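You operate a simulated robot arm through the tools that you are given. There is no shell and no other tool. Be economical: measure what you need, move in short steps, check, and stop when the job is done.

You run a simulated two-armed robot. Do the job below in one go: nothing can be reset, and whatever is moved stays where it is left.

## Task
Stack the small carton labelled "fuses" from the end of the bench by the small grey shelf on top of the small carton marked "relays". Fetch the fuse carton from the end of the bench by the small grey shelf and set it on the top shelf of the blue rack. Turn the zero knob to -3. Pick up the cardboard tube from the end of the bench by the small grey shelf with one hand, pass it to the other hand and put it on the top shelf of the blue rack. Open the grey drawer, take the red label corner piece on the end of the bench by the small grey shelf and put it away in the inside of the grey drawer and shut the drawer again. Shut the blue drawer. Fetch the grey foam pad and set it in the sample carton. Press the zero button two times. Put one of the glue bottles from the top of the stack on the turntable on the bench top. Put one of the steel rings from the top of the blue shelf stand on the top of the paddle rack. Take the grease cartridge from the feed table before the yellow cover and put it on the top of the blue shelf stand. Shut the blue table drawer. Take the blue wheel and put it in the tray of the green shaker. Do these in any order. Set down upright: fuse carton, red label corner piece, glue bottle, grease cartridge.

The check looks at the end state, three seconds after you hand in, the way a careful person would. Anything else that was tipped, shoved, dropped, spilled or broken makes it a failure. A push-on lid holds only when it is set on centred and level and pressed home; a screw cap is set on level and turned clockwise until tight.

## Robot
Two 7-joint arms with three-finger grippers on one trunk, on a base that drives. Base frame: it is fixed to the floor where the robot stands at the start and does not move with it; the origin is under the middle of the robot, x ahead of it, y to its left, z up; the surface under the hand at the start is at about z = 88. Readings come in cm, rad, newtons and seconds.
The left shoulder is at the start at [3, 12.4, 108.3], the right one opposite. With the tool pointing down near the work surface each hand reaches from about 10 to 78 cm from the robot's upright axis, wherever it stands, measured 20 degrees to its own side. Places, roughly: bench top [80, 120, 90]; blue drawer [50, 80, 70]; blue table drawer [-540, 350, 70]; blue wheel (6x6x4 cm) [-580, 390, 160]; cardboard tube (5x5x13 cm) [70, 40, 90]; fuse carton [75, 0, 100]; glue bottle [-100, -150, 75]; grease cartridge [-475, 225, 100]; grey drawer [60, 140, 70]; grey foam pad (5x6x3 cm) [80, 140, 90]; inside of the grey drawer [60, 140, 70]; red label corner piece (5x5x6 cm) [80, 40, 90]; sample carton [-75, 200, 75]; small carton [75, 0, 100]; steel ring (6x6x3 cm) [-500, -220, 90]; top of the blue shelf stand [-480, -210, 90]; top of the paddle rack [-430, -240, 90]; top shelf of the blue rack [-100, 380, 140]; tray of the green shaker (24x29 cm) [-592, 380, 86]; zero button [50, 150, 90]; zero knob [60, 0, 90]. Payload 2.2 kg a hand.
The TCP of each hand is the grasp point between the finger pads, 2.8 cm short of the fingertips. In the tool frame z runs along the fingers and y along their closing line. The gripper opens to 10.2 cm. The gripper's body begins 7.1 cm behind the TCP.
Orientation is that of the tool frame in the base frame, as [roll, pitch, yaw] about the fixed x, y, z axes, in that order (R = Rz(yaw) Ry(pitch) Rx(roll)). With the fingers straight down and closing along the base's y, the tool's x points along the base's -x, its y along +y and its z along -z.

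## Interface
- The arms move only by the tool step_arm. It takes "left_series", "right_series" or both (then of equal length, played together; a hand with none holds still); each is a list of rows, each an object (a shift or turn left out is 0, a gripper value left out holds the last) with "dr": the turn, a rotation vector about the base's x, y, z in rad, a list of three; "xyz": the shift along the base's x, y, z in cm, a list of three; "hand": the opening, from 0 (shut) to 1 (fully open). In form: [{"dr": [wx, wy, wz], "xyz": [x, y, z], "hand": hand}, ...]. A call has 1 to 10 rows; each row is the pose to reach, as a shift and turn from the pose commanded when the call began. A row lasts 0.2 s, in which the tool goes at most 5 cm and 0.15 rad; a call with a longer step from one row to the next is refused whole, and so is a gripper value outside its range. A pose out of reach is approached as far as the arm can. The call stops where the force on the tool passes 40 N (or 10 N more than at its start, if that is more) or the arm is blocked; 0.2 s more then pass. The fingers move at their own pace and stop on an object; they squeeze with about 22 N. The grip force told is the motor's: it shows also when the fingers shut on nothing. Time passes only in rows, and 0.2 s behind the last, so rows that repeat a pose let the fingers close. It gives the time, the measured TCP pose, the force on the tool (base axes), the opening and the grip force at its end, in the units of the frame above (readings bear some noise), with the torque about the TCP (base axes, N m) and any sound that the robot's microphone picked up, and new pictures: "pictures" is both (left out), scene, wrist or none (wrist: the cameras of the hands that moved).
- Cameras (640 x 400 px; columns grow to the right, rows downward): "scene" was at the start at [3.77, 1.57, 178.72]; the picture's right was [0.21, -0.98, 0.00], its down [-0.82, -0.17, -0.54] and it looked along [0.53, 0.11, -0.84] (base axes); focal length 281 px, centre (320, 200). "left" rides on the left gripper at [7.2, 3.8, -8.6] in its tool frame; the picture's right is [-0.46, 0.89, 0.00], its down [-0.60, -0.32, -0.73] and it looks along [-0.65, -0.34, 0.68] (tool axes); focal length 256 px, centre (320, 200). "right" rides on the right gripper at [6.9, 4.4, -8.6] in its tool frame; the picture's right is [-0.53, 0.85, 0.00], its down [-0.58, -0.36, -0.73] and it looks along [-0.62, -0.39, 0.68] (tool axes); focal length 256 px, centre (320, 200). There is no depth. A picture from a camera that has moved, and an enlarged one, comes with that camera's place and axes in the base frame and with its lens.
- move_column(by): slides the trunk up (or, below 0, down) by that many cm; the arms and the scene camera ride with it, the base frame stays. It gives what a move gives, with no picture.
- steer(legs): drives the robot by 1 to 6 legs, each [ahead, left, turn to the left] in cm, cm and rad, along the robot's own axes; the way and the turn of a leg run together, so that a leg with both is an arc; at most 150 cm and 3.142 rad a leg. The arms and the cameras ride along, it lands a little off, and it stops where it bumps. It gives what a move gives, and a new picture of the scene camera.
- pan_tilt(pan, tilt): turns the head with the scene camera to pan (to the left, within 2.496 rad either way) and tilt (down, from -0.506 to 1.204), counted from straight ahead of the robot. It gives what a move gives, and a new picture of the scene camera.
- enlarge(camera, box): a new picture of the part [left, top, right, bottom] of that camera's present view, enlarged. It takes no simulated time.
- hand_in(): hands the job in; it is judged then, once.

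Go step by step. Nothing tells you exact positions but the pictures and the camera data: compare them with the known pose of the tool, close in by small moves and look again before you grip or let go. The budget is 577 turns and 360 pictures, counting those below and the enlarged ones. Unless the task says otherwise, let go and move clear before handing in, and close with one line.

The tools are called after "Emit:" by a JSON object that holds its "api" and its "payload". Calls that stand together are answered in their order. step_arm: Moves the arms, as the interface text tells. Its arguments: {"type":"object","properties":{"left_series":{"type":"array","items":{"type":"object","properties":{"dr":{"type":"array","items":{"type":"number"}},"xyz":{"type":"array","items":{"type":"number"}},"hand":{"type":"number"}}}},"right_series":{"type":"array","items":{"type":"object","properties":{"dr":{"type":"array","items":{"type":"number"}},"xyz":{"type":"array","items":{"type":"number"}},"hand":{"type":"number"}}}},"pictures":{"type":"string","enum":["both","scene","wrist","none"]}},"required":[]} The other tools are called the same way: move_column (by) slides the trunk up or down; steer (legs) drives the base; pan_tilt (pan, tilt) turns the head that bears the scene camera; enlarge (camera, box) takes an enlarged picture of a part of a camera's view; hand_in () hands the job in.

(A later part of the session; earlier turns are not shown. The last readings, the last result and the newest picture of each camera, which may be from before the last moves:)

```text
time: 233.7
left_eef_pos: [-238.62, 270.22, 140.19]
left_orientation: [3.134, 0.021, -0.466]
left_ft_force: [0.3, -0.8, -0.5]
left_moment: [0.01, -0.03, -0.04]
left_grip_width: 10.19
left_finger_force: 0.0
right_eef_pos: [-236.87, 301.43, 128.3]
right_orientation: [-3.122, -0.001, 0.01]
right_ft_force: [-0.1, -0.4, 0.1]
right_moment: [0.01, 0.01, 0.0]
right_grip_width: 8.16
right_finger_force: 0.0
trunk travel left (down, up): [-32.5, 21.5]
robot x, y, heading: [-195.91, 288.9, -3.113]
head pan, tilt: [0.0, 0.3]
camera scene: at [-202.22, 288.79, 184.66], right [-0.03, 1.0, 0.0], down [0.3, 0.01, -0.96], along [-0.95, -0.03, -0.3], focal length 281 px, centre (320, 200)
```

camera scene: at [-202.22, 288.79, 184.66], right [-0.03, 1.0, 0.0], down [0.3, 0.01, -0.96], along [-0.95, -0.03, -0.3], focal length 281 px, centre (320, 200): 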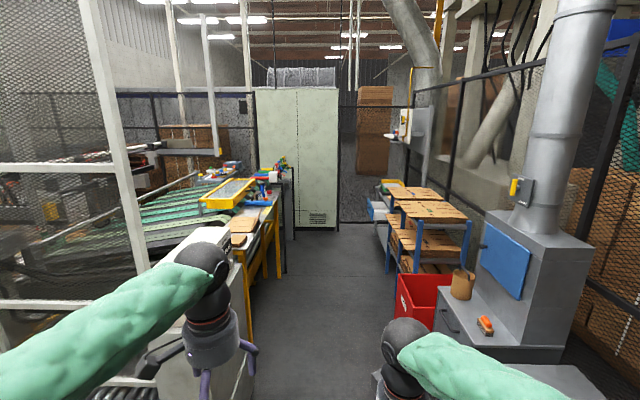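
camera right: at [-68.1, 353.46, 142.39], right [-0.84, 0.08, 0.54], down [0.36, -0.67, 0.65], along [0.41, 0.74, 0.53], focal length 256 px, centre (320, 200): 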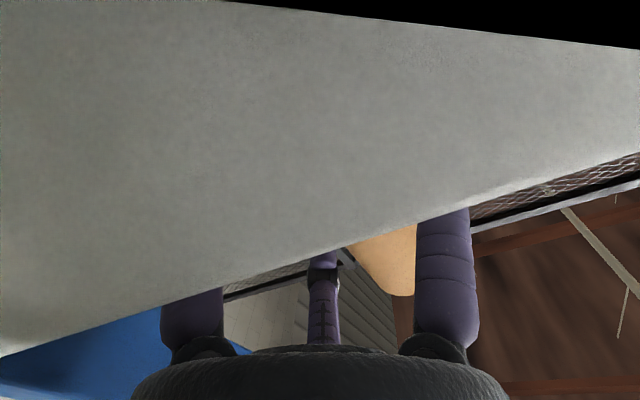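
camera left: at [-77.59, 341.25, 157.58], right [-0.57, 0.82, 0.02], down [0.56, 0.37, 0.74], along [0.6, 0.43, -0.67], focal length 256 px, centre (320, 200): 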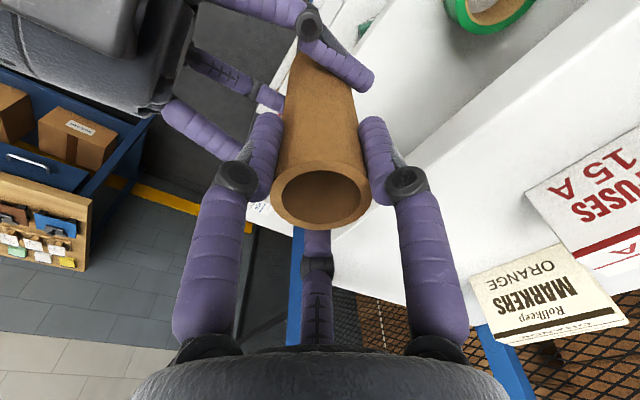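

Emit:
{"api": "steer", "payload": {"legs": [[110, -2, -0.025]]}}

```text
time: 239.3
left_eef_pos: [-349.11, 271.42, 140.1]
left_orientation: [3.136, 0.022, -0.489]
left_ft_force: [0.2, 0.1, -0.7]
left_moment: [-0.02, 0.0, -0.01]
left_grip_width: 10.19
left_finger_force: 0.0
right_eef_pos: [-346.65, 302.48, 128.36]
right_orientation: [-3.123, -0.003, -0.012]
right_ft_force: [-0.8, -0.7, 0.2]
right_moment: [0.02, -0.02, -0.01]
right_grip_width: 8.15
right_finger_force: 0.1
trunk travel left (down, up): [-32.5, 21.5]
robot x, y, heading: [-305.18, 288.92, -3.136]
head pan, tilt: [0.0, 0.3]
camera scene: at [-312.25, 289.12, 184.66], right [-0.01, 1.0, 0.0], down [0.3, 0.0, -0.96], along [-0.96, -0.01, -0.3], focal length 281 px, centre (320, 200)
```

scene: 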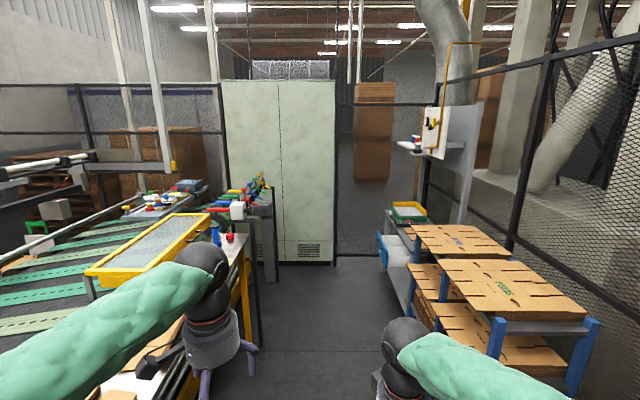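

Emit:
{"api": "enlarge", "payload": {"camera": "scene", "box": [60, 160, 320, 320]}}

Emit:
{"api": "enlarge", "payload": {"camera": "scene", "box": [350, 80, 550, 280]}}

```text
2.46 times, centred on (190, 240) of scene
camera zoom: at [-312.25, 289.12, 184.66], right [-0.01, 1.0, 0.0], down [0.3, 0.0, -0.96], along [-0.96, -0.01, -0.3], focal length 691 px, centre (640, 102)
```

zoom: 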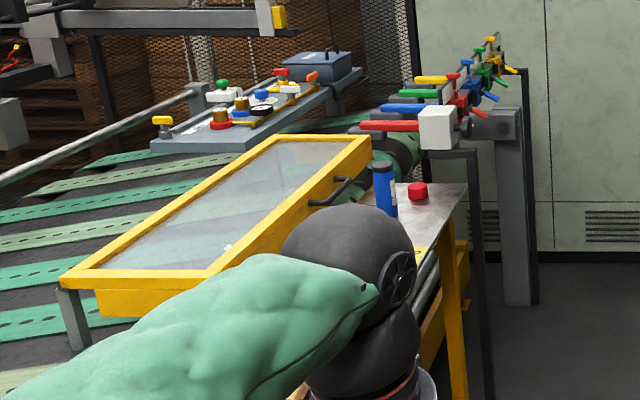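

```text
2.00 times, centred on (450, 180) of scene
camera zoom: at [-312.25, 289.12, 184.66], right [-0.01, 1.0, 0.0], down [0.3, 0.0, -0.96], along [-0.96, -0.01, -0.3], focal length 562 px, centre (60, 240)
```

zoom: 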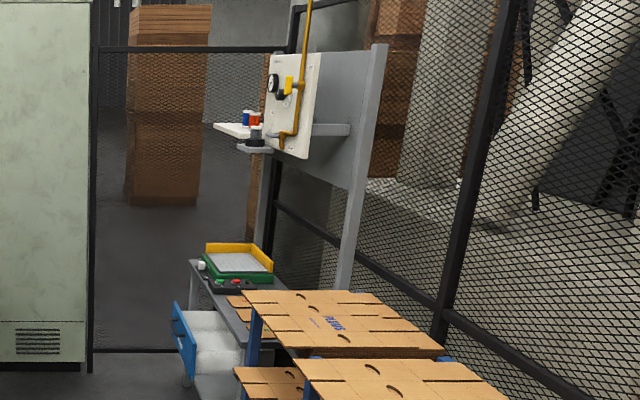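

The grease cartridge is the blue cylinder by the yellow cover; the blue wheel sits on a small white ledge above the green shaker, and the blue drawer is open. I drive on toward x≈−455.

Emit:
{"api": "steer", "payload": {"legs": [[145, 0, -0.005]]}}

Emit:
{"api": "pan_tilt", "payload": {"pan": -0.7, "tilt": 0.6}}

Emit:
{"api": "pan_tilt", "payload": {"pan": 0.9, "tilt": 0.7}}

```text
time: 246.5
left_eef_pos: [-492.83, 268.91, 140.21]
left_orientation: [3.136, 0.02, -0.472]
left_ft_force: [1.0, 1.2, 0.2]
left_moment: [0.04, 0.03, -0.01]
left_grip_width: 10.2
left_finger_force: 0.1
right_eef_pos: [-490.91, 300.1, 128.36]
right_orientation: [-3.122, -0.003, 0.003]
right_ft_force: [0.0, 0.3, 0.2]
right_moment: [0.0, -0.01, -0.02]
right_grip_width: 8.16
right_finger_force: 0.0
trunk travel left (down, up): [-32.5, 21.5]
robot x, y, heading: [-449.53, 287.04, -3.118]
head pan, tilt: [0.0, 0.3]
camera scene: at [-456.28, 287.15, 184.66], right [-0.02, 1.0, 0.0], down [0.3, 0.01, -0.96], along [-0.95, -0.02, -0.3], focal length 281 px, centre (320, 200)
```

scene: 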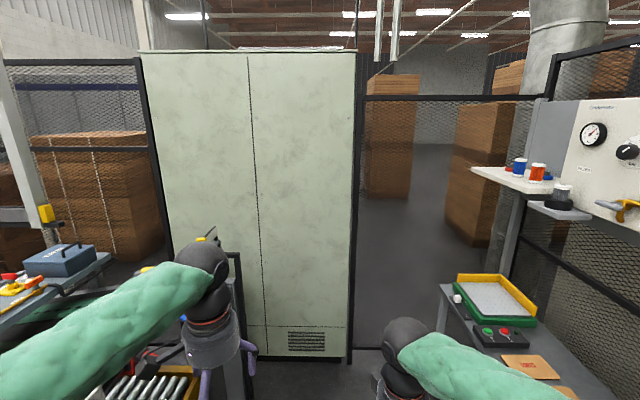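

```text
time: 247.6
left_eef_pos: [-492.91, 268.88, 140.17]
left_orientation: [3.135, 0.02, -0.473]
left_ft_force: [-0.3, 0.0, -0.3]
left_moment: [-0.01, -0.01, 0.02]
left_grip_width: 10.19
left_finger_force: 0.1
right_eef_pos: [-490.78, 300.17, 128.31]
right_orientation: [-3.122, 0.001, 0.003]
right_ft_force: [0.3, -0.2, -0.3]
right_moment: [-0.01, -0.03, -0.01]
right_grip_width: 8.16
right_finger_force: 0.0
trunk travel left (down, up): [-32.5, 21.5]
robot x, y, heading: [-449.96, 287.09, -3.117]
head pan, tilt: [-0.7, 0.6]
camera scene: at [-453.8, 292.89, 181.92], right [0.63, 0.78, 0.0], down [0.44, -0.35, -0.83], along [-0.64, 0.52, -0.56], focal length 281 px, centre (320, 200)
```

scene: 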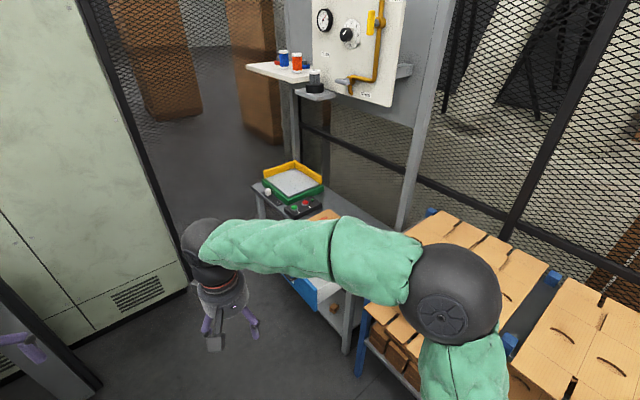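

```text
time: 249.2
left_eef_pos: [-492.76, 269.0, 140.11]
left_orientation: [3.136, 0.02, -0.473]
left_ft_force: [0.0, 0.4, -0.4]
left_moment: [0.02, 0.02, -0.03]
left_grip_width: 10.2
left_finger_force: 0.0
right_eef_pos: [-490.83, 300.06, 128.29]
right_orientation: [-3.124, -0.001, 0.005]
right_ft_force: [-0.3, -0.8, 0.1]
right_moment: [-0.01, -0.01, -0.05]
right_grip_width: 8.16
right_finger_force: 0.3
trunk travel left (down, up): [-32.5, 21.5]
robot x, y, heading: [-449.77, 287.23, -3.12]
head pan, tilt: [0.901, 0.7]
camera scene: at [-452.05, 280.59, 181.05], right [-0.8, 0.61, 0.0], down [0.39, 0.51, -0.76], along [-0.46, -0.61, -0.64], focal length 281 px, centre (320, 200)
```

scene: 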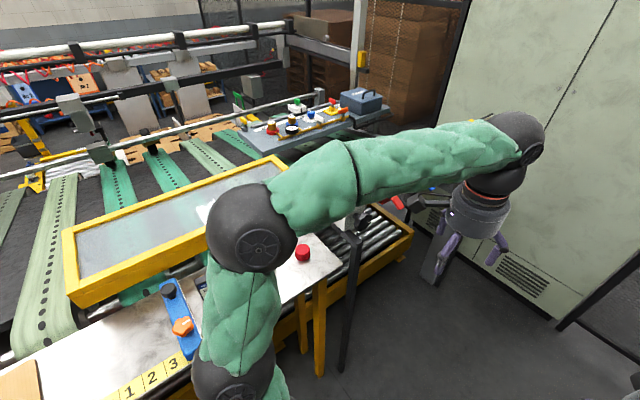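

The bench with the shaker is at y≳358, x −608…−520, with the drawer front out to about y 345. I go to x≈−558 and turn to face it.

Emit:
{"api": "steer", "payload": {"legs": [[108, 0, -0.02], [0, 0, -1.571]]}}

Emit:
{"api": "pan_tilt", "payload": {"pan": 0.0, "tilt": 0.7}}

```text
time: 258.6
left_eef_pos: [-573.74, 329.65, 140.25]
left_orientation: [3.135, 0.021, -2.072]
left_ft_force: [1.0, 0.1, 0.3]
left_moment: [0.0, -0.04, 0.01]
left_grip_width: 10.17
left_finger_force: 0.0
right_eef_pos: [-542.71, 326.79, 128.31]
right_orientation: [-3.121, 0.0, -1.595]
right_ft_force: [0.0, -0.6, 0.2]
right_moment: [0.0, 0.01, 0.0]
right_grip_width: 8.16
right_finger_force: 0.1
trunk travel left (down, up): [-32.5, 21.5]
robot x, y, heading: [-556.68, 286.15, 1.564]
head pan, tilt: [0.901, 0.7]
camera scene: at [-563.49, 288.57, 181.05], right [0.63, 0.78, 0.0], down [0.5, -0.4, -0.76], along [-0.6, 0.48, -0.64], focal length 281 px, centre (320, 200)
```

scene: 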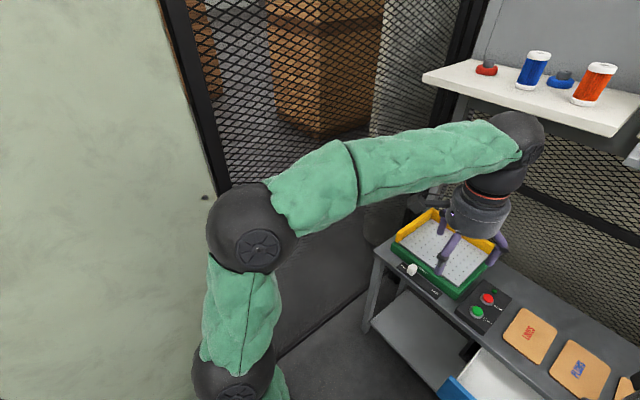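

```text
time: 259.8
left_eef_pos: [-573.88, 329.67, 140.25]
left_orientation: [3.135, 0.021, -2.072]
left_ft_force: [0.7, 0.3, -0.7]
left_moment: [0.02, 0.0, -0.01]
left_grip_width: 10.21
left_finger_force: 0.1
right_eef_pos: [-542.71, 326.65, 128.35]
right_orientation: [-3.121, 0.0, -1.596]
right_ft_force: [-0.2, -0.4, -0.5]
right_moment: [0.01, -0.01, 0.02]
right_grip_width: 8.14
right_finger_force: 0.1
trunk travel left (down, up): [-32.5, 21.5]
robot x, y, heading: [-556.74, 286.18, 1.562]
head pan, tilt: [0.0, 0.7]
camera scene: at [-556.83, 291.74, 181.05], right [1.0, -0.01, 0.0], down [0.0, -0.64, -0.76], along [0.01, 0.76, -0.64], focal length 281 px, centre (320, 200)
```

scene: 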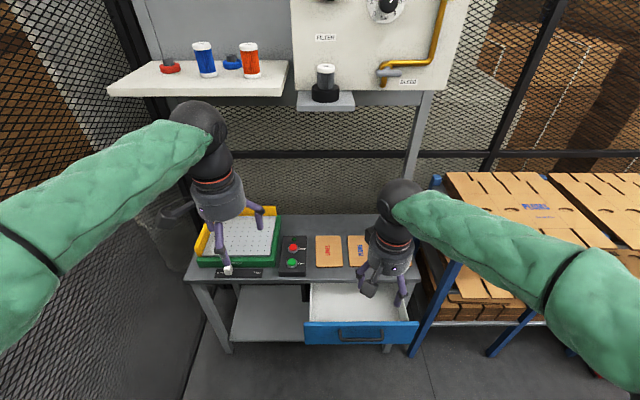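

The blue wheel is between the blue and orange spools on the ledge. First I shut the drawer: right hand closed, tilted 45°, down in front of it.

Emit:
{"api": "step_arm", "payload": {"right_series": [{"xyz": [0.3, 0, -4.8], "dr": [0.14, 0, 0], "hand": 0}, {"xyz": [0.6, 0, -9.6], "dr": [0.28, 0, 0]}, {"xyz": [0.9, 0, -14.4], "dr": [0.42, 0, 0]}, {"xyz": [1.2, 0, -19.2], "dr": [0.56, 0, 0]}, {"xyz": [1.5, 0, -24], "dr": [0.7, 0, 0]}, {"xyz": [1.8, 0, -28.8], "dr": [0.785, 0, 0]}, {"xyz": [2.1, 0, -33.6], "dr": [0.785, 0, 0]}, {"xyz": [2.4, 0, -38.4], "dr": [0.785, 0, 0]}, {"xyz": [2.7, 0, -43.2], "dr": [0.785, 0, 0]}, {"xyz": [2.7, 0, -48], "dr": [0.785, 0, 0]}], "pictures": "both"}}

```text
time: 262.0
left_eef_pos: [-573.73, 329.68, 140.27]
left_orientation: [3.136, 0.018, -2.071]
left_ft_force: [-0.2, 0.3, 0.1]
left_moment: [-0.05, -0.02, 0.0]
left_grip_width: 10.19
left_finger_force: 0.1
right_eef_pos: [-544.23, 328.27, 82.51]
right_orientation: [-3.119, 0.771, -1.604]
right_ft_force: [1.2, -0.4, -0.1]
right_moment: [-0.02, -0.04, 0.02]
right_grip_width: 0.23
right_finger_force: 21.8
right hand out of reach, approached as far as the arm can: row 8, 9, 10
trunk travel left (down, up): [-32.5, 21.5]
robot x, y, heading: [-556.83, 286.02, 1.561]
head pan, tilt: [0.0, 0.7]
camera scene: at [-556.83, 291.88, 181.05], right [1.0, -0.01, 0.0], down [-0.01, -0.64, -0.76], along [0.01, 0.76, -0.64], focal length 281 px, centre (320, 200)
camera right: at [-549.09, 317.57, 83.79], right [-0.83, 0.43, 0.36], down [0.34, -0.11, 0.93], along [0.44, 0.9, -0.05], focal length 256 px, centre (320, 200)
```

scene: 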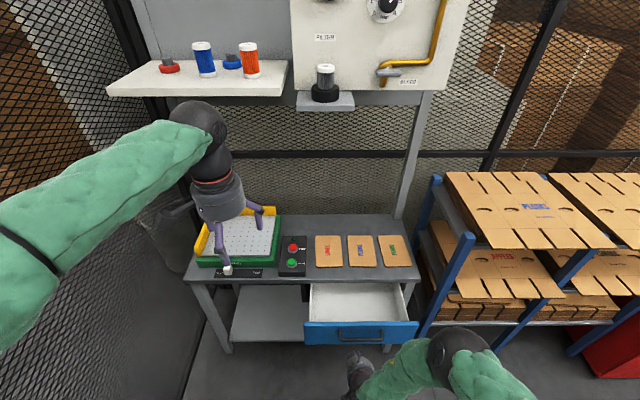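
right: 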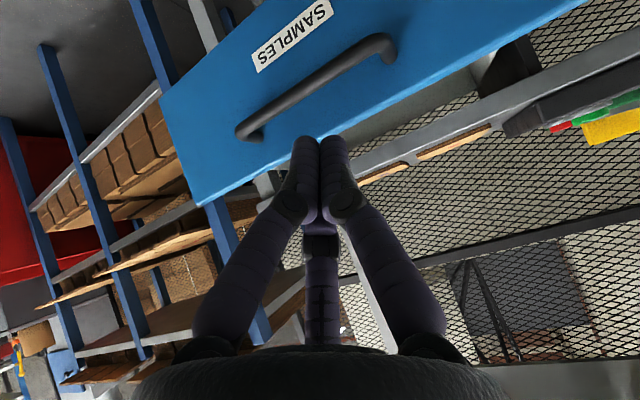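

The arm is at its low limit, so I lower the column 6 cm to get the fingertips at z≈75, between handle and top edge.

Emit:
{"api": "move_column", "payload": {"by": -6}}

Emit:
{"api": "step_arm", "payload": {"right_series": [{"xyz": [0, 3, 0]}, {"xyz": [0, 6, 0]}, {"xyz": [0, 9, 0]}, {"xyz": [0, 11, 0]}, {"xyz": [0, 13, 0]}], "pictures": "both"}}

```text
time: 263.0
left_eef_pos: [-573.78, 329.63, 134.3]
left_orientation: [3.133, 0.022, -2.071]
left_ft_force: [0.6, -0.3, -0.1]
left_moment: [0.04, 0.03, 0.01]
left_grip_width: 10.19
left_finger_force: 0.1
right_eef_pos: [-544.27, 328.16, 76.51]
right_orientation: [-3.12, 0.772, -1.605]
right_ft_force: [-1.3, -0.1, 0.3]
right_moment: [-0.02, -0.01, 0.0]
right_grip_width: 0.23
right_finger_force: 22.1
trunk travel left (down, up): [-26.5, 27.5]
robot x, y, heading: [-557.14, 285.9, 1.568]
head pan, tilt: [0.0, 0.7]
```

```text
time: 264.2
left_eef_pos: [-573.8, 329.84, 134.18]
left_orientation: [3.137, 0.021, -2.07]
left_ft_force: [-0.1, -0.2, -0.1]
left_moment: [-0.02, 0.05, -0.01]
left_grip_width: 10.2
left_finger_force: 0.0
right_eef_pos: [-544.12, 341.1, 76.65]
right_orientation: [-3.12, 0.77, -1.603]
right_ft_force: [0.2, 1.1, -0.4]
right_moment: [0.0, 0.01, 0.0]
right_grip_width: 0.24
right_finger_force: 21.8
trunk travel left (down, up): [-26.5, 27.5]
robot x, y, heading: [-557.03, 286.44, 1.562]
head pan, tilt: [0.0, 0.7]
camera scene: at [-556.83, 291.83, 175.05], right [1.0, -0.01, 0.0], down [-0.01, -0.64, -0.76], along [0.01, 0.76, -0.64], focal length 281 px, centre (320, 200)
camera right: at [-549.12, 330.35, 77.88], right [-0.83, 0.42, 0.36], down [0.34, -0.11, 0.93], along [0.44, 0.9, -0.05], focal length 256 px, centre (320, 200)
```

scene: 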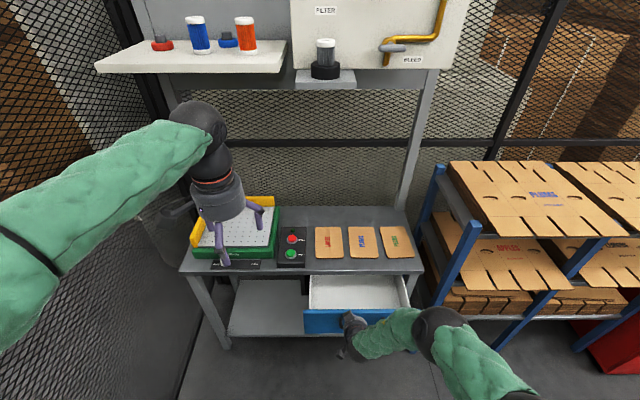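
right: 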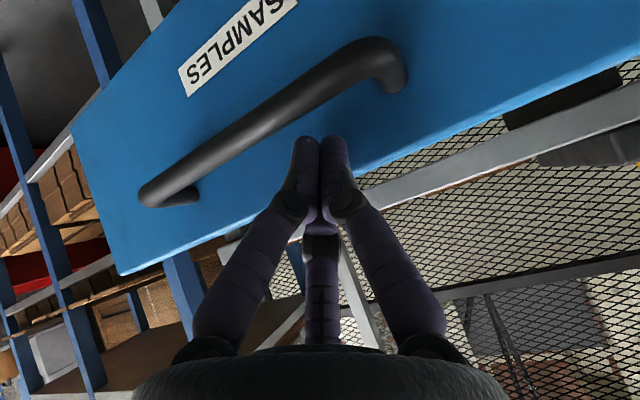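

Emit:
{"api": "step_arm", "payload": {"right_series": [{"xyz": [0, 2.5, 0]}, {"xyz": [0, 5, 0]}, {"xyz": [0, 7, 0]}, {"xyz": [0, 9, 0]}, {"xyz": [0, 10.5, -0.3], "dr": [0.12, 0, 0]}, {"xyz": [0, 11.5, -0.6], "dr": [0.24, 0, 0]}, {"xyz": [0, 12.5, -0.9], "dr": [0.36, 0, 0]}], "pictures": "both"}}

```text
time: 265.6
left_eef_pos: [-573.79, 329.53, 134.22]
left_orientation: [3.136, 0.02, -2.072]
left_ft_force: [-0.8, 0.0, 0.3]
left_moment: [0.01, -0.04, 0.0]
left_grip_width: 10.21
left_finger_force: 0.0
right_eef_pos: [-544.62, 351.51, 75.29]
right_orientation: [-3.122, 0.977, -1.595]
right_ft_force: [-1.2, -1.3, 0.6]
right_moment: [0.0, 0.0, 0.04]
right_grip_width: 0.21
right_finger_force: 21.9
right hand out of reach, approached as far as the arm can: row 7
trunk travel left (down, up): [-26.5, 27.5]
robot x, y, heading: [-556.94, 285.7, 1.566]
head pan, tilt: [0.0, 0.7]
stopped in row 7 (right hand): the force on the tool passed its limit at 71 N (the readings are from after the stop); the commanded pose is now the measured one
camera scene: at [-556.86, 291.64, 175.05], right [1.0, -0.01, 0.0], down [-0.01, -0.64, -0.77], along [0.01, 0.77, -0.64], focal length 281 px, centre (320, 200)
camera right: at [-549.34, 340.73, 74.4], right [-0.84, 0.33, 0.43], down [0.34, -0.3, 0.89], along [0.43, 0.89, 0.13], focal length 256 px, centre (320, 200)
```

scene: 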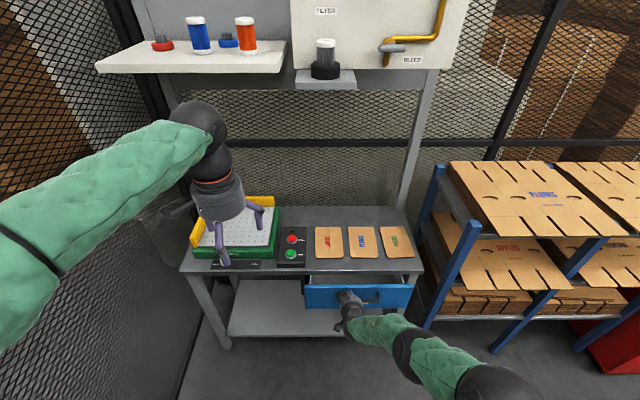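
right: 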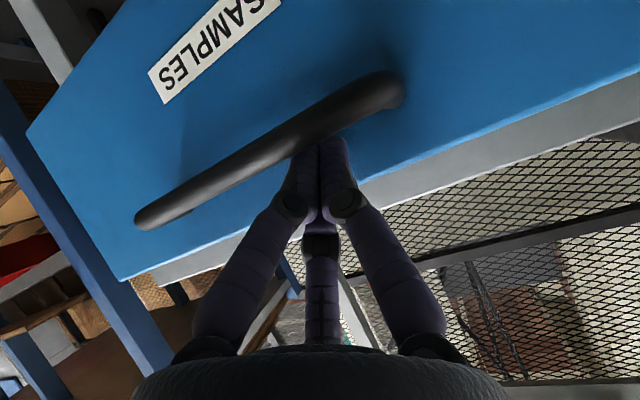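

Emit:
{"api": "enlarge", "payload": {"camera": "scene", "box": [280, 240, 440, 340]}}

```text
4.00 times, centred on (360, 290) of scene
camera zoom: at [-556.86, 291.64, 175.05], right [1.0, -0.01, 0.0], down [-0.01, -0.64, -0.77], along [0.01, 0.77, -0.64], focal length 1123 px, centre (160, -160)
```

zoom: 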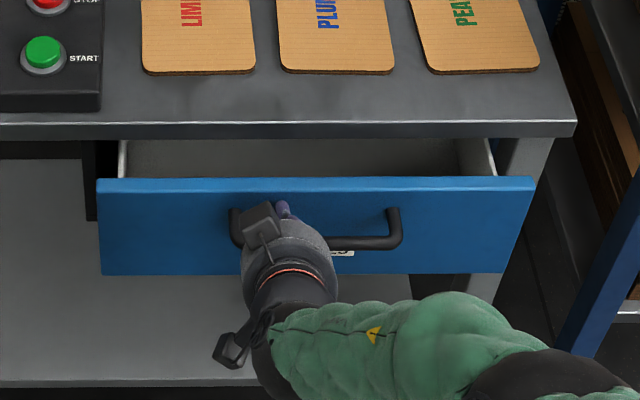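

Still about 5 cm open; my fingertips had slipped down onto the handle. I raise 1.5 cm and push on.

Emit:
{"api": "step_arm", "payload": {"right_series": [{"xyz": [0, -0.5, 0.8]}, {"xyz": [0, -0.5, 1.5]}, {"xyz": [0, 1, 1.5]}, {"xyz": [0, 2.5, 1.5]}, {"xyz": [0, 4, 1.5]}, {"xyz": [0, 5.5, 1.5]}, {"xyz": [0, 7, 1.5]}, {"xyz": [0, 8.5, 1.5]}], "pictures": "wrist"}}

Emit:
{"api": "enlarge", "payload": {"camera": "scene", "box": [280, 240, 440, 340]}}

```text
time: 267.2
left_eef_pos: [-573.72, 329.45, 134.08]
left_orientation: [3.134, 0.02, -2.075]
left_ft_force: [0.0, 0.9, 0.8]
left_moment: [-0.03, 0.03, 0.01]
left_grip_width: 10.19
left_finger_force: 0.0
right_eef_pos: [-544.77, 357.2, 76.07]
right_orientation: [-3.128, 0.959, -1.599]
right_ft_force: [0.0, -2.5, -1.2]
right_moment: [0.2, -0.03, -0.05]
right_grip_width: 0.21
right_finger_force: 22.0
trunk travel left (down, up): [-26.5, 27.5]
robot x, y, heading: [-556.89, 286.22, 1.565]
head pan, tilt: [0.0, 0.7]
stopped in row 8 (right hand): the force on the tool passed its limit at 61 N (the readings are from after the stop); the commanded pose is now the measured one
camera right: at [-549.56, 346.37, 75.33], right [-0.84, 0.34, 0.43], down [0.35, -0.28, 0.89], along [0.43, 0.9, 0.12], focal length 256 px, centre (320, 200)
```

right: 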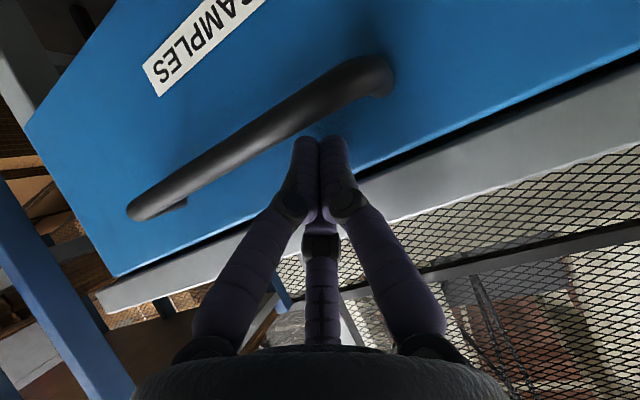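

```text
4.00 times, centred on (360, 290) of scene
camera zoom: at [-556.84, 291.4, 175.08], right [1.0, -0.01, 0.0], down [-0.01, -0.64, -0.77], along [0.01, 0.77, -0.64], focal length 1123 px, centre (160, -160)
```

zoom: 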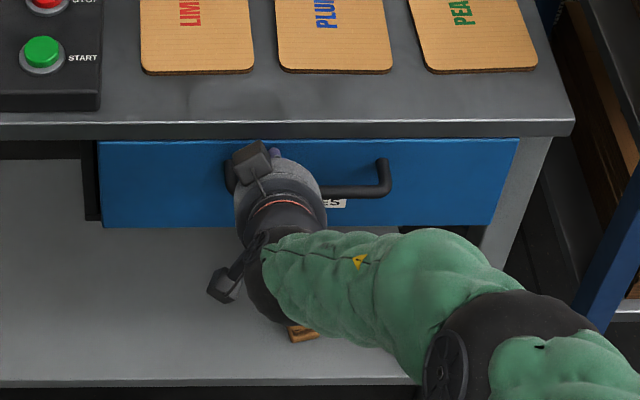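

Emit:
{"api": "step_arm", "payload": {"right_series": [{"xyz": [0, 0.4, 0]}, {"xyz": [0, 0.8, 0]}, {"xyz": [0, 1.2, 0]}], "pictures": "none"}}

```text
time: 267.7
left_eef_pos: [-573.63, 329.38, 134.15]
left_orientation: [3.134, 0.021, -2.072]
left_ft_force: [-0.4, 0.0, -0.1]
left_moment: [0.02, -0.04, -0.01]
left_grip_width: 10.22
left_finger_force: 0.0
right_eef_pos: [-544.84, 357.08, 75.65]
right_orientation: [-3.129, 0.95, -1.599]
right_ft_force: [-0.5, -25.6, 16.2]
right_moment: [0.45, 0.1, -0.13]
right_grip_width: 0.2
right_finger_force: 21.9
trunk travel left (down, up): [-26.5, 27.5]
robot x, y, heading: [-556.56, 286.16, 1.563]
head pan, tilt: [0.0, 0.7]
stopped in row 2 (right hand): the force on the tool passed its limit at 45 N (the readings are from after the stop); the commanded pose is now the measured one
```

The drawer is shut (solid stop). I retract the right hand upright, pull the left back, raise the column and drive closer for the wheel.

Emit:
{"api": "step_arm", "payload": {"right_series": [{"xyz": [0, -4.5, 0]}, {"xyz": [0, -9, 0.5]}, {"xyz": [0, -13, 2], "dr": [-0.14, 0, 0]}, {"xyz": [1, -16, 5], "dr": [-0.28, 0, 0]}, {"xyz": [2, -19, 8], "dr": [-0.42, 0, 0]}, {"xyz": [3, -22, 11], "dr": [-0.56, 0, 0]}, {"xyz": [4, -24, 15], "dr": [-0.7, 0, 0]}, {"xyz": [5, -26, 19], "dr": [-0.84, 0, 0]}, {"xyz": [6, -28, 23], "dr": [-0.955, 0, 0]}, {"xyz": [6, -28, 27.5], "dr": [-0.955, 0, 0]}], "left_series": [{"xyz": [0, -2, 1]}, {"xyz": [0, -4, 2]}, {"xyz": [0, -6, 3]}, {"xyz": [0, -8, 4]}, {"xyz": [0, -10, 5]}, {"xyz": [0, -12, 5]}, {"xyz": [0, -13, 5]}, {"xyz": [0, -13, 5]}, {"xyz": [0, -13, 5]}, {"xyz": [0, -13, 5]}], "pictures": "none"}}

Emit:
{"api": "move_column", "payload": {"by": 27}}

Emit:
{"api": "steer", "payload": {"legs": [[30, 0, 0.005]]}}

```text
time: 269.9
left_eef_pos: [-573.7, 316.54, 139.15]
left_orientation: [3.135, 0.021, -2.073]
left_ft_force: [0.0, -0.5, -0.3]
left_moment: [0.03, -0.02, -0.01]
left_grip_width: 10.22
left_finger_force: 0.0
right_eef_pos: [-538.82, 329.42, 103.01]
right_orientation: [-3.106, -0.005, -1.586]
right_ft_force: [-0.5, 0.4, 0.1]
right_moment: [-0.01, -0.02, 0.02]
right_grip_width: 0.24
right_finger_force: 21.6
trunk travel left (down, up): [-26.5, 27.5]
robot x, y, heading: [-556.37, 286.0, 1.56]
head pan, tilt: [0.0, 0.7]
```

```text
time: 272.6
left_eef_pos: [-573.75, 316.58, 166.14]
left_orientation: [3.134, 0.018, -2.075]
left_ft_force: [-0.2, -0.6, 0.2]
left_moment: [-0.01, 0.0, 0.0]
left_grip_width: 10.2
left_finger_force: 0.1
right_eef_pos: [-538.75, 329.53, 130.08]
right_orientation: [-3.105, -0.005, -1.587]
right_ft_force: [-0.6, -0.2, 0.1]
right_moment: [0.01, 0.01, -0.03]
right_grip_width: 0.19
right_finger_force: 22.2
trunk travel left (down, up): [-53.5, 0.5]
robot x, y, heading: [-556.7, 285.75, 1.566]
head pan, tilt: [0.0, 0.7]
```

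```text
time: 274.7
left_eef_pos: [-573.65, 346.88, 166.23]
left_orientation: [3.136, 0.021, -2.071]
left_ft_force: [-0.5, -0.5, 0.2]
left_moment: [0.04, 0.01, -0.03]
left_grip_width: 10.23
left_finger_force: 0.0
right_eef_pos: [-538.64, 359.96, 130.09]
right_orientation: [-3.104, -0.005, -1.585]
right_ft_force: [-0.4, -0.3, -0.8]
right_moment: [0.01, -0.01, 0.03]
right_grip_width: 0.21
right_finger_force: 21.8
trunk travel left (down, up): [-53.5, 0.5]
robot x, y, heading: [-556.63, 316.4, 1.565]
head pan, tilt: [0.0, 0.7]
camera scene: at [-556.56, 321.92, 202.06], right [1.0, -0.01, 0.0], down [0.0, -0.64, -0.77], along [0.01, 0.77, -0.64], focal length 281 px, centre (320, 200)
```

scene: 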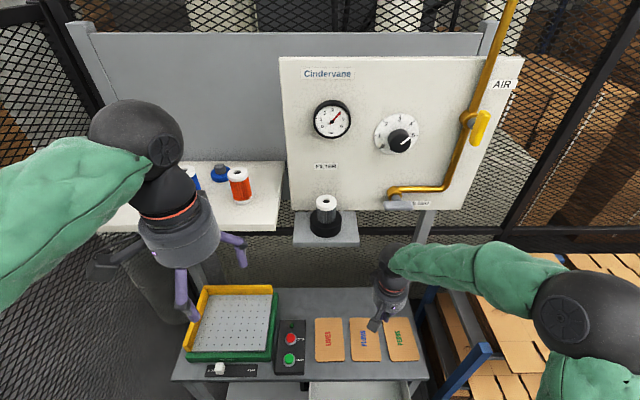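

Emit:
{"api": "enlarge", "payload": {"camera": "scene", "box": [90, 140, 300, 260]}}

Emit:
{"api": "enlarge", "payload": {"camera": "scene", "box": [160, 270, 440, 400]}}

```text
3.05 times, centred on (195, 200) of scene
camera zoom: at [-556.56, 321.92, 202.06], right [1.0, -0.01, 0.0], down [0.0, -0.64, -0.77], along [0.01, 0.77, -0.64], focal length 856 px, centre (701, 200)
```

zoom: 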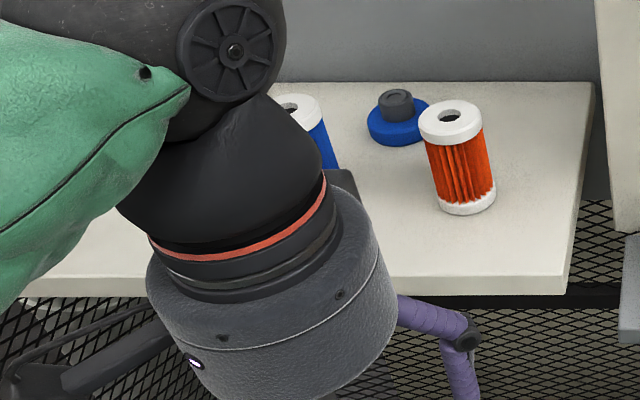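

```text
2.29 times, centred on (300, 335) of scene
camera zoom: at [-556.56, 321.92, 202.06], right [1.0, -0.01, 0.0], down [0.0, -0.64, -0.77], along [0.01, 0.77, -0.64], focal length 642 px, centre (366, -109)
```

zoom: 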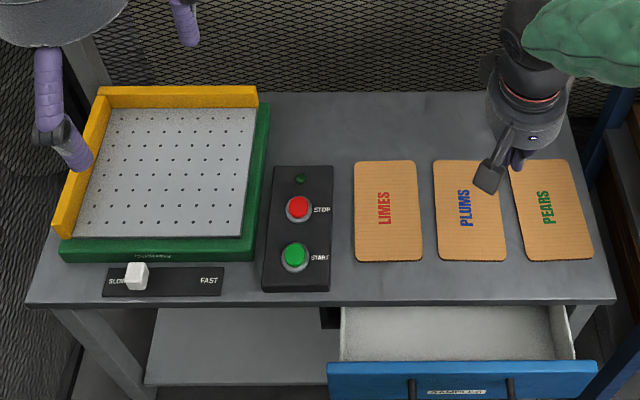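

The drawer got dragged back open about 8 cm when I retracted over its handle. I'll redo it: back off, lower, push shut, and this time withdraw along the finger axis.

Emit:
{"api": "steer", "payload": {"legs": [[-30, 0, 0]]}}

Emit:
{"api": "move_column", "payload": {"by": -33}}

Emit:
{"api": "step_arm", "payload": {"right_series": [{"xyz": [-1, -1, -3], "dr": [0.14, 0, 0]}, {"xyz": [-2, -2, -6], "dr": [0.28, 0, 0]}, {"xyz": [-3, -2, -9], "dr": [0.42, 0, 0]}, {"xyz": [-4, -2, -12], "dr": [0.56, 0, 0]}, {"xyz": [-5, -2, -15], "dr": [0.7, 0, 0]}, {"xyz": [-6, -2, -18], "dr": [0.785, 0, 0]}, {"xyz": [-6, -2, -20.2], "dr": [0.785, 0, 0]}], "pictures": "wrist"}}

```text
time: 276.8
left_eef_pos: [-573.88, 316.56, 166.18]
left_orientation: [3.138, 0.019, -2.07]
left_ft_force: [-0.3, 0.9, -0.5]
left_moment: [0.01, 0.01, 0.02]
left_grip_width: 10.2
left_finger_force: 0.1
right_eef_pos: [-538.9, 329.62, 129.88]
right_orientation: [-3.104, -0.005, -1.585]
right_ft_force: [0.3, 0.1, 0.4]
right_moment: [0.02, 0.0, -0.04]
right_grip_width: 0.22
right_finger_force: 22.1
trunk travel left (down, up): [-53.5, 0.5]
robot x, y, heading: [-556.32, 286.12, 1.564]
head pan, tilt: [0.0, 0.7]
camera scene: at [-556.77, 291.65, 202.05], right [1.0, -0.01, 0.0], down [0.0, -0.64, -0.76], along [0.01, 0.76, -0.64], focal length 281 px, centre (320, 200)
```

scene: 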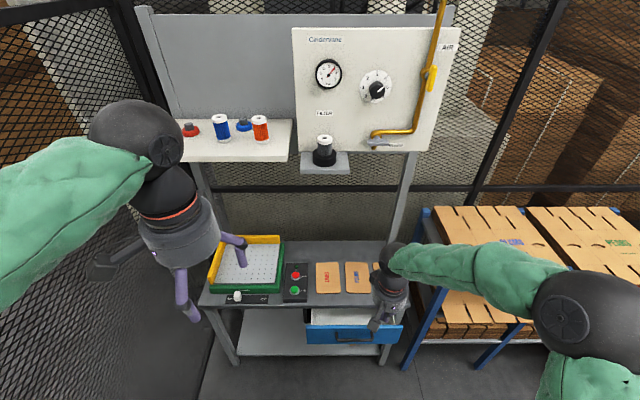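

```text
time: 280.0
left_eef_pos: [-573.8, 316.44, 133.16]
left_orientation: [3.134, 0.019, -2.07]
left_ft_force: [-0.1, 0.0, -1.1]
left_moment: [0.0, 0.0, -0.01]
left_grip_width: 10.18
left_finger_force: 0.0
right_eef_pos: [-538.83, 329.49, 96.98]
right_orientation: [-3.104, -0.004, -1.585]
right_ft_force: [0.2, 0.9, 0.6]
right_moment: [-0.01, 0.03, -0.01]
right_grip_width: 0.22
right_finger_force: 22.0
trunk travel left (down, up): [-20.5, 33.5]
robot x, y, heading: [-556.55, 285.8, 1.564]
head pan, tilt: [0.0, 0.7]
```

```text
time: 281.6
left_eef_pos: [-573.74, 316.51, 133.1]
left_orientation: [3.134, 0.021, -2.072]
left_ft_force: [-0.5, -0.2, 0.6]
left_moment: [-0.02, 0.02, 0.01]
left_grip_width: 10.19
left_finger_force: 0.0
right_eef_pos: [-544.85, 327.44, 76.86]
right_orientation: [-3.122, 0.784, -1.591]
right_ft_force: [-0.1, 0.2, -0.2]
right_moment: [0.0, 0.02, 0.0]
right_grip_width: 0.2
right_finger_force: 22.3
trunk travel left (down, up): [-20.5, 33.5]
robot x, y, heading: [-556.81, 285.97, 1.566]
head pan, tilt: [0.0, 0.7]
camera right: at [-549.66, 316.72, 77.91], right [-0.84, 0.41, 0.36], down [0.35, -0.12, 0.93], along [0.42, 0.9, -0.04], focal length 256 px, centre (320, 200)
```

right: 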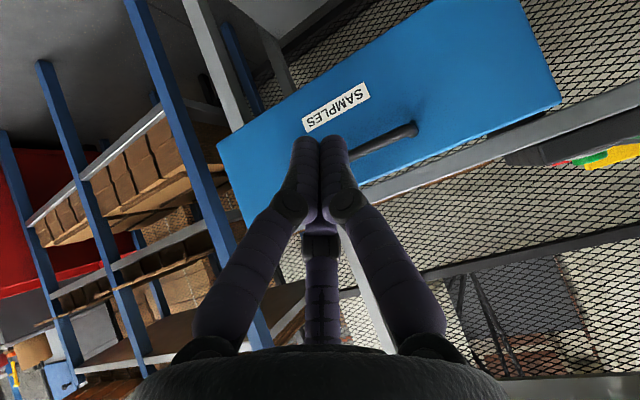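

Emit:
{"api": "step_arm", "payload": {"right_series": [{"xyz": [0, 4.5, 0.6]}, {"xyz": [0, 9, 0.6]}, {"xyz": [0, 13.5, 0.6]}, {"xyz": [0, 18, 0.6]}, {"xyz": [0, 21, 0.6]}, {"xyz": [0, 23.5, 0.4], "dr": [0.08, 0, 0]}, {"xyz": [0, 25.5, 0.2], "dr": [0.17, 0, 0]}, {"xyz": [0, 27.5, 0], "dr": [0.17, 0, 0]}, {"xyz": [0, 29.5, 0], "dr": [0.17, 0, 0]}, {"xyz": [0, 31, 0], "dr": [0.17, 0, 0]}], "pictures": "wrist"}}

```text
time: 283.8
left_eef_pos: [-573.85, 316.21, 133.15]
left_orientation: [3.136, 0.023, -2.072]
left_ft_force: [-0.4, 0.7, -0.5]
left_moment: [-0.04, -0.03, 0.01]
left_grip_width: 10.2
left_finger_force: 0.1
right_eef_pos: [-545.02, 357.18, 76.15]
right_orientation: [-3.127, 0.94, -1.597]
right_ft_force: [1.1, -19.5, 8.8]
right_moment: [0.11, -0.03, -0.11]
right_grip_width: 0.18
right_finger_force: 22.2
trunk travel left (down, up): [-20.5, 33.5]
robot x, y, heading: [-556.67, 285.83, 1.559]
head pan, tilt: [0.0, 0.7]
stopped in row 10 (right hand): the force on the tool passed its limit at 51 N (the readings are from after the stop); the commanded pose is now the measured one
camera right: at [-549.7, 346.36, 75.67], right [-0.84, 0.35, 0.42], down [0.35, -0.26, 0.9], along [0.42, 0.9, 0.1], focal length 256 px, centre (320, 200)
```

right: 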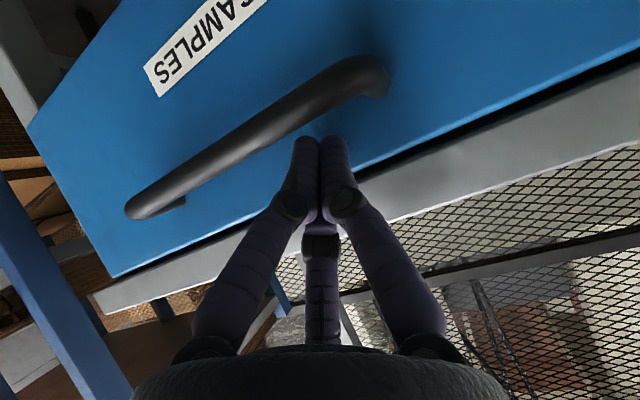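

Shut at the stop again. Now I withdraw along the finger axis (back and up) and check.

Emit:
{"api": "step_arm", "payload": {"right_series": [{"xyz": [0, -0.3, 1]}, {"xyz": [0, -1, 2]}, {"xyz": [0, -4, 4.5]}, {"xyz": [0, -7.5, 7]}, {"xyz": [0, -11, 9.5]}, {"xyz": [0, -14.5, 12]}, {"xyz": [0, -18, 14], "dr": [-0.14, 0, 0]}, {"xyz": [2, -20, 17], "dr": [-0.28, 0, 0]}, {"xyz": [4, -22, 20], "dr": [-0.42, 0, 0]}, {"xyz": [5, -24, 24], "dr": [-0.56, 0, 0]}], "pictures": "scene"}}

Emit:
{"api": "enlarge", "payload": {"camera": "scene", "box": [280, 220, 440, 340]}}

```text
time: 286.0
left_eef_pos: [-573.79, 316.28, 133.31]
left_orientation: [3.135, 0.021, -2.071]
left_ft_force: [-0.6, 0.0, 0.5]
left_moment: [-0.01, -0.01, -0.02]
left_grip_width: 10.2
left_finger_force: 0.1
right_eef_pos: [-539.97, 333.44, 100.13]
right_orientation: [-3.112, 0.377, -1.586]
right_ft_force: [0.9, -0.5, -0.3]
right_moment: [0.02, 0.01, 0.0]
right_grip_width: 0.23
right_finger_force: 22.1
trunk travel left (down, up): [-20.5, 33.5]
robot x, y, heading: [-556.76, 285.92, 1.563]
head pan, tilt: [0.0, 0.7]
camera scene: at [-556.76, 291.42, 169.06], right [1.0, -0.01, 0.0], down [0.0, -0.64, -0.77], along [0.01, 0.77, -0.64], focal length 281 px, centre (320, 200)
```

scene: 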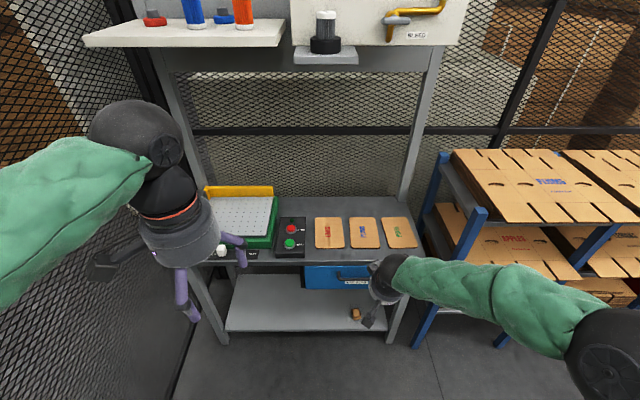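

```text
3.33 times, centred on (360, 280) of scene
camera zoom: at [-556.76, 291.42, 169.06], right [1.0, -0.01, 0.0], down [0.0, -0.64, -0.77], along [0.01, 0.77, -0.64], focal length 936 px, centre (187, -67)
```

zoom: 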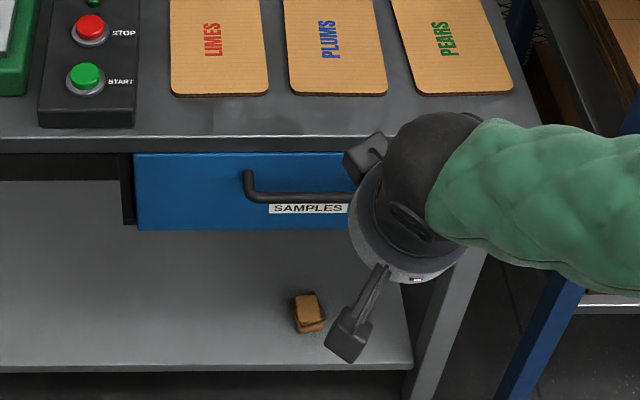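

Shut for good. I straighten and tuck the right hand, raise the column and drive in for the wheel.

Emit:
{"api": "step_arm", "payload": {"right_series": [{"xyz": [1, -3, 0], "dr": [-0.13, 0, 0]}, {"xyz": [2, -6, 0], "dr": [-0.26, 0, 0]}, {"xyz": [3, -10, 0], "dr": [-0.377, 0, 0]}, {"xyz": [5, -13, 0], "dr": [-0.377, 0, 0]}, {"xyz": [7, -16, 0], "dr": [-0.377, 0, 0]}], "pictures": "none"}}

Emit:
{"api": "move_column", "payload": {"by": 33}}

Emit:
{"api": "steer", "payload": {"legs": [[36, 0, 0.008]]}}

```text
time: 287.2
left_eef_pos: [-573.89, 316.42, 133.1]
left_orientation: [3.135, 0.021, -2.07]
left_ft_force: [0.5, -0.7, 0.5]
left_moment: [0.02, 0.01, 0.02]
left_grip_width: 10.22
left_finger_force: 0.0
right_eef_pos: [-532.86, 317.38, 100.42]
right_orientation: [-3.106, 0.006, -1.584]
right_ft_force: [0.2, -0.5, -0.4]
right_moment: [0.03, -0.05, 0.0]
right_grip_width: 0.23
right_finger_force: 22.2
trunk travel left (down, up): [-20.5, 33.5]
robot x, y, heading: [-556.55, 285.85, 1.563]
head pan, tilt: [0.0, 0.7]
```

```text
time: 290.4
left_eef_pos: [-573.84, 316.46, 166.15]
left_orientation: [3.134, 0.019, -2.072]
left_ft_force: [0.7, -0.8, -0.4]
left_moment: [0.03, -0.03, 0.01]
left_grip_width: 10.21
left_finger_force: 0.1
right_eef_pos: [-532.9, 317.5, 133.35]
right_orientation: [-3.106, 0.002, -1.585]
right_ft_force: [-0.6, 0.9, -0.6]
right_moment: [-0.04, -0.04, 0.0]
right_grip_width: 0.23
right_finger_force: 22.1
trunk travel left (down, up): [-53.5, 0.5]
robot x, y, heading: [-556.61, 285.49, 1.565]
head pan, tilt: [0.0, 0.7]
```

```text
time: 292.8
left_eef_pos: [-573.6, 352.42, 166.08]
left_orientation: [3.135, 0.021, -2.068]
left_ft_force: [-0.7, -0.6, -0.5]
left_moment: [0.02, 0.0, 0.0]
left_grip_width: 10.22
left_finger_force: 0.1
right_eef_pos: [-532.76, 353.67, 133.43]
right_orientation: [-3.106, 0.005, -1.583]
right_ft_force: [0.4, 0.6, -0.2]
right_moment: [-0.04, 0.01, 0.02]
right_grip_width: 0.22
right_finger_force: 22.6
trunk travel left (down, up): [-53.5, 0.5]
robot x, y, heading: [-556.15, 321.9, 1.566]
head pan, tilt: [0.0, 0.7]
camera scene: at [-556.54, 327.53, 202.06], right [1.0, -0.01, 0.0], down [0.0, -0.64, -0.77], along [0.0, 0.77, -0.64], focal length 281 px, centre (320, 200)
```

scene: 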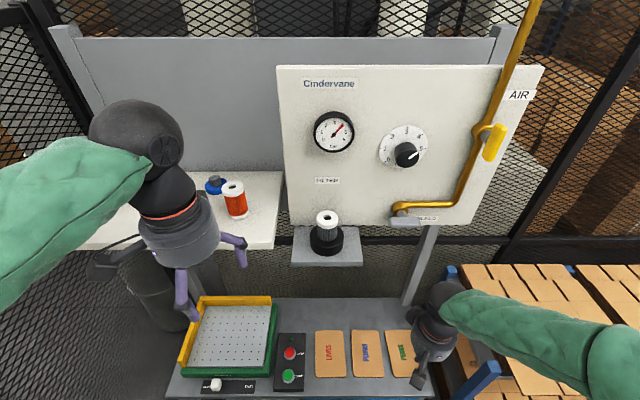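

Emit:
{"api": "step_arm", "payload": {"left_series": [{"xyz": [0, 0, 4.5], "hand": 0.6}, {"xyz": [-2, 2, 8]}, {"xyz": [-4, 6, 9]}, {"xyz": [-6, 10, 9]}, {"xyz": [-7, 14.5, 9]}, {"xyz": [-8, 19, 9]}, {"xyz": [-9, 23.5, 9]}, {"xyz": [-9.8, 28, 9]}, {"xyz": [-10.4, 32, 9]}], "pictures": "wrist"}}

Emit:
{"api": "enlarge", "payload": {"camera": "left", "box": [240, 0, 400, 100]}}

Emit:
{"api": "enlarge", "payload": {"camera": "scene", "box": [100, 100, 300, 250]}}

```text
time: 294.8
left_eef_pos: [-582.85, 378.62, 169.62]
left_orientation: [3.135, 0.021, -2.069]
left_ft_force: [0.7, 0.0, -0.2]
left_moment: [-0.01, 0.04, 0.01]
left_grip_width: 6.09
left_finger_force: 0.1
left hand out of reach, approached as far as the arm can: row 6, 7, 8, 9
right_eef_pos: [-532.68, 353.73, 133.27]
right_orientation: [-3.107, 0.004, -1.583]
right_ft_force: [0.4, -0.1, 0.3]
right_moment: [-0.04, 0.01, 0.02]
right_grip_width: 0.2
right_finger_force: 22.0
trunk travel left (down, up): [-53.5, 0.5]
robot x, y, heading: [-556.5, 321.84, 1.57]
head pan, tilt: [0.0, 0.7]
camera left: at [-589.68, 373.83, 177.96], right [-0.56, 0.83, 0.02], down [0.56, 0.36, 0.74], along [0.61, 0.42, -0.67], focal length 256 px, centre (320, 200)
```

left: 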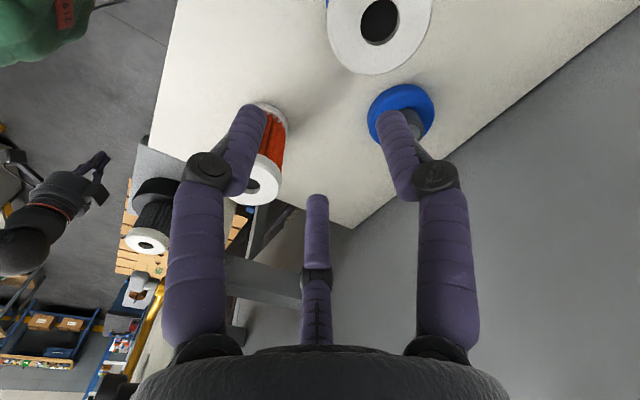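

```text
4.00 times, centred on (320, 50) of left
camera zoom: at [-589.68, 373.83, 177.96], right [-0.56, 0.83, 0.02], down [0.56, 0.36, 0.74], along [0.61, 0.42, -0.67], focal length 1024 px, centre (320, 800)
```

zoom: 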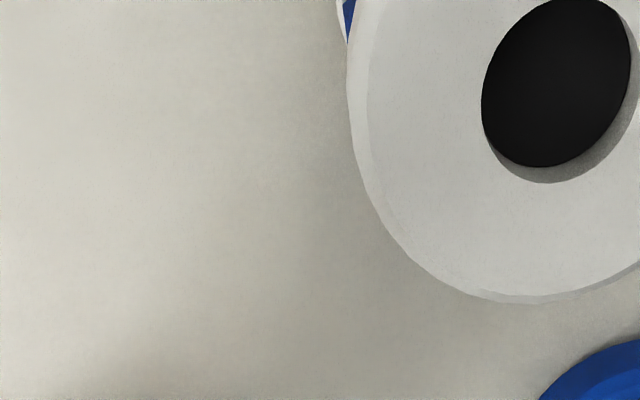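

```text
2.67 times, centred on (200, 175) of scene
camera zoom: at [-556.53, 327.71, 202.05], right [1.0, -0.01, 0.0], down [0.0, -0.64, -0.76], along [0.0, 0.76, -0.64], focal length 749 px, centre (640, 267)
```

zoom: 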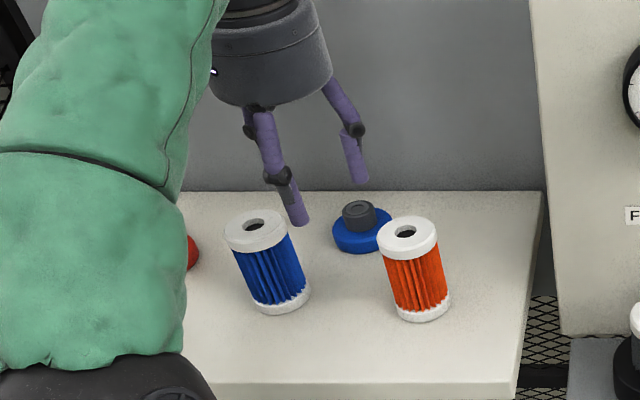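

The arm runs out of reach by about 9 cm. I pull the hand back, shift the robot left 17 cm and 4 cm ahead.

Emit:
{"api": "step_arm", "payload": {"left_series": [{"xyz": [0.5, -4.5, 1]}, {"xyz": [1, -9, 2]}, {"xyz": [2, -13.5, 3]}, {"xyz": [3, -18, 3]}, {"xyz": [4, -22, 3]}], "pictures": "none"}}

Emit:
{"api": "steer", "payload": {"legs": [[0, 17, 0], [4, 0, 0]]}}

```text
time: 296.0
left_eef_pos: [-578.82, 356.22, 172.57]
left_orientation: [3.135, 0.021, -2.069]
left_ft_force: [-0.4, -1.0, -0.2]
left_moment: [0.03, -0.02, -0.02]
left_grip_width: 6.11
left_finger_force: 0.0
right_eef_pos: [-532.71, 353.45, 133.47]
right_orientation: [-3.107, 0.006, -1.583]
right_ft_force: [0.7, -0.3, 0.0]
right_moment: [0.03, 0.01, -0.05]
right_grip_width: 0.25
right_finger_force: 21.9
trunk travel left (down, up): [-53.5, 0.5]
robot x, y, heading: [-556.2, 322.16, 1.566]
head pan, tilt: [0.0, 0.7]
```

```text
time: 297.9
left_eef_pos: [-595.35, 359.78, 172.99]
left_orientation: [3.13, 0.025, -2.071]
left_ft_force: [-0.1, -0.6, 0.4]
left_moment: [0.08, 0.02, -0.01]
left_grip_width: 6.14
left_finger_force: 0.1
right_eef_pos: [-549.3, 357.1, 133.41]
right_orientation: [-3.107, 0.008, -1.587]
right_ft_force: [0.2, -1.3, -0.6]
right_moment: [0.03, 0.05, -0.03]
right_grip_width: 0.22
right_finger_force: 21.6
trunk travel left (down, up): [-53.5, 0.5]
robot x, y, heading: [-573.33, 325.94, 1.565]
head pan, tilt: [0.0, 0.7]
camera scene: at [-573.06, 330.74, 202.08], right [1.0, -0.01, 0.0], down [-0.01, -0.64, -0.77], along [0.0, 0.77, -0.64], focal length 281 px, centre (320, 200)
```

scene: 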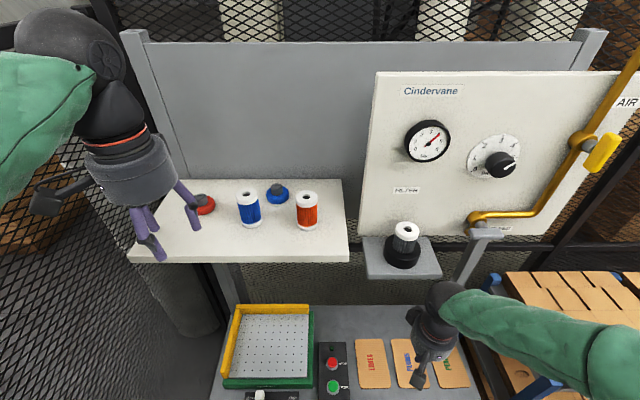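

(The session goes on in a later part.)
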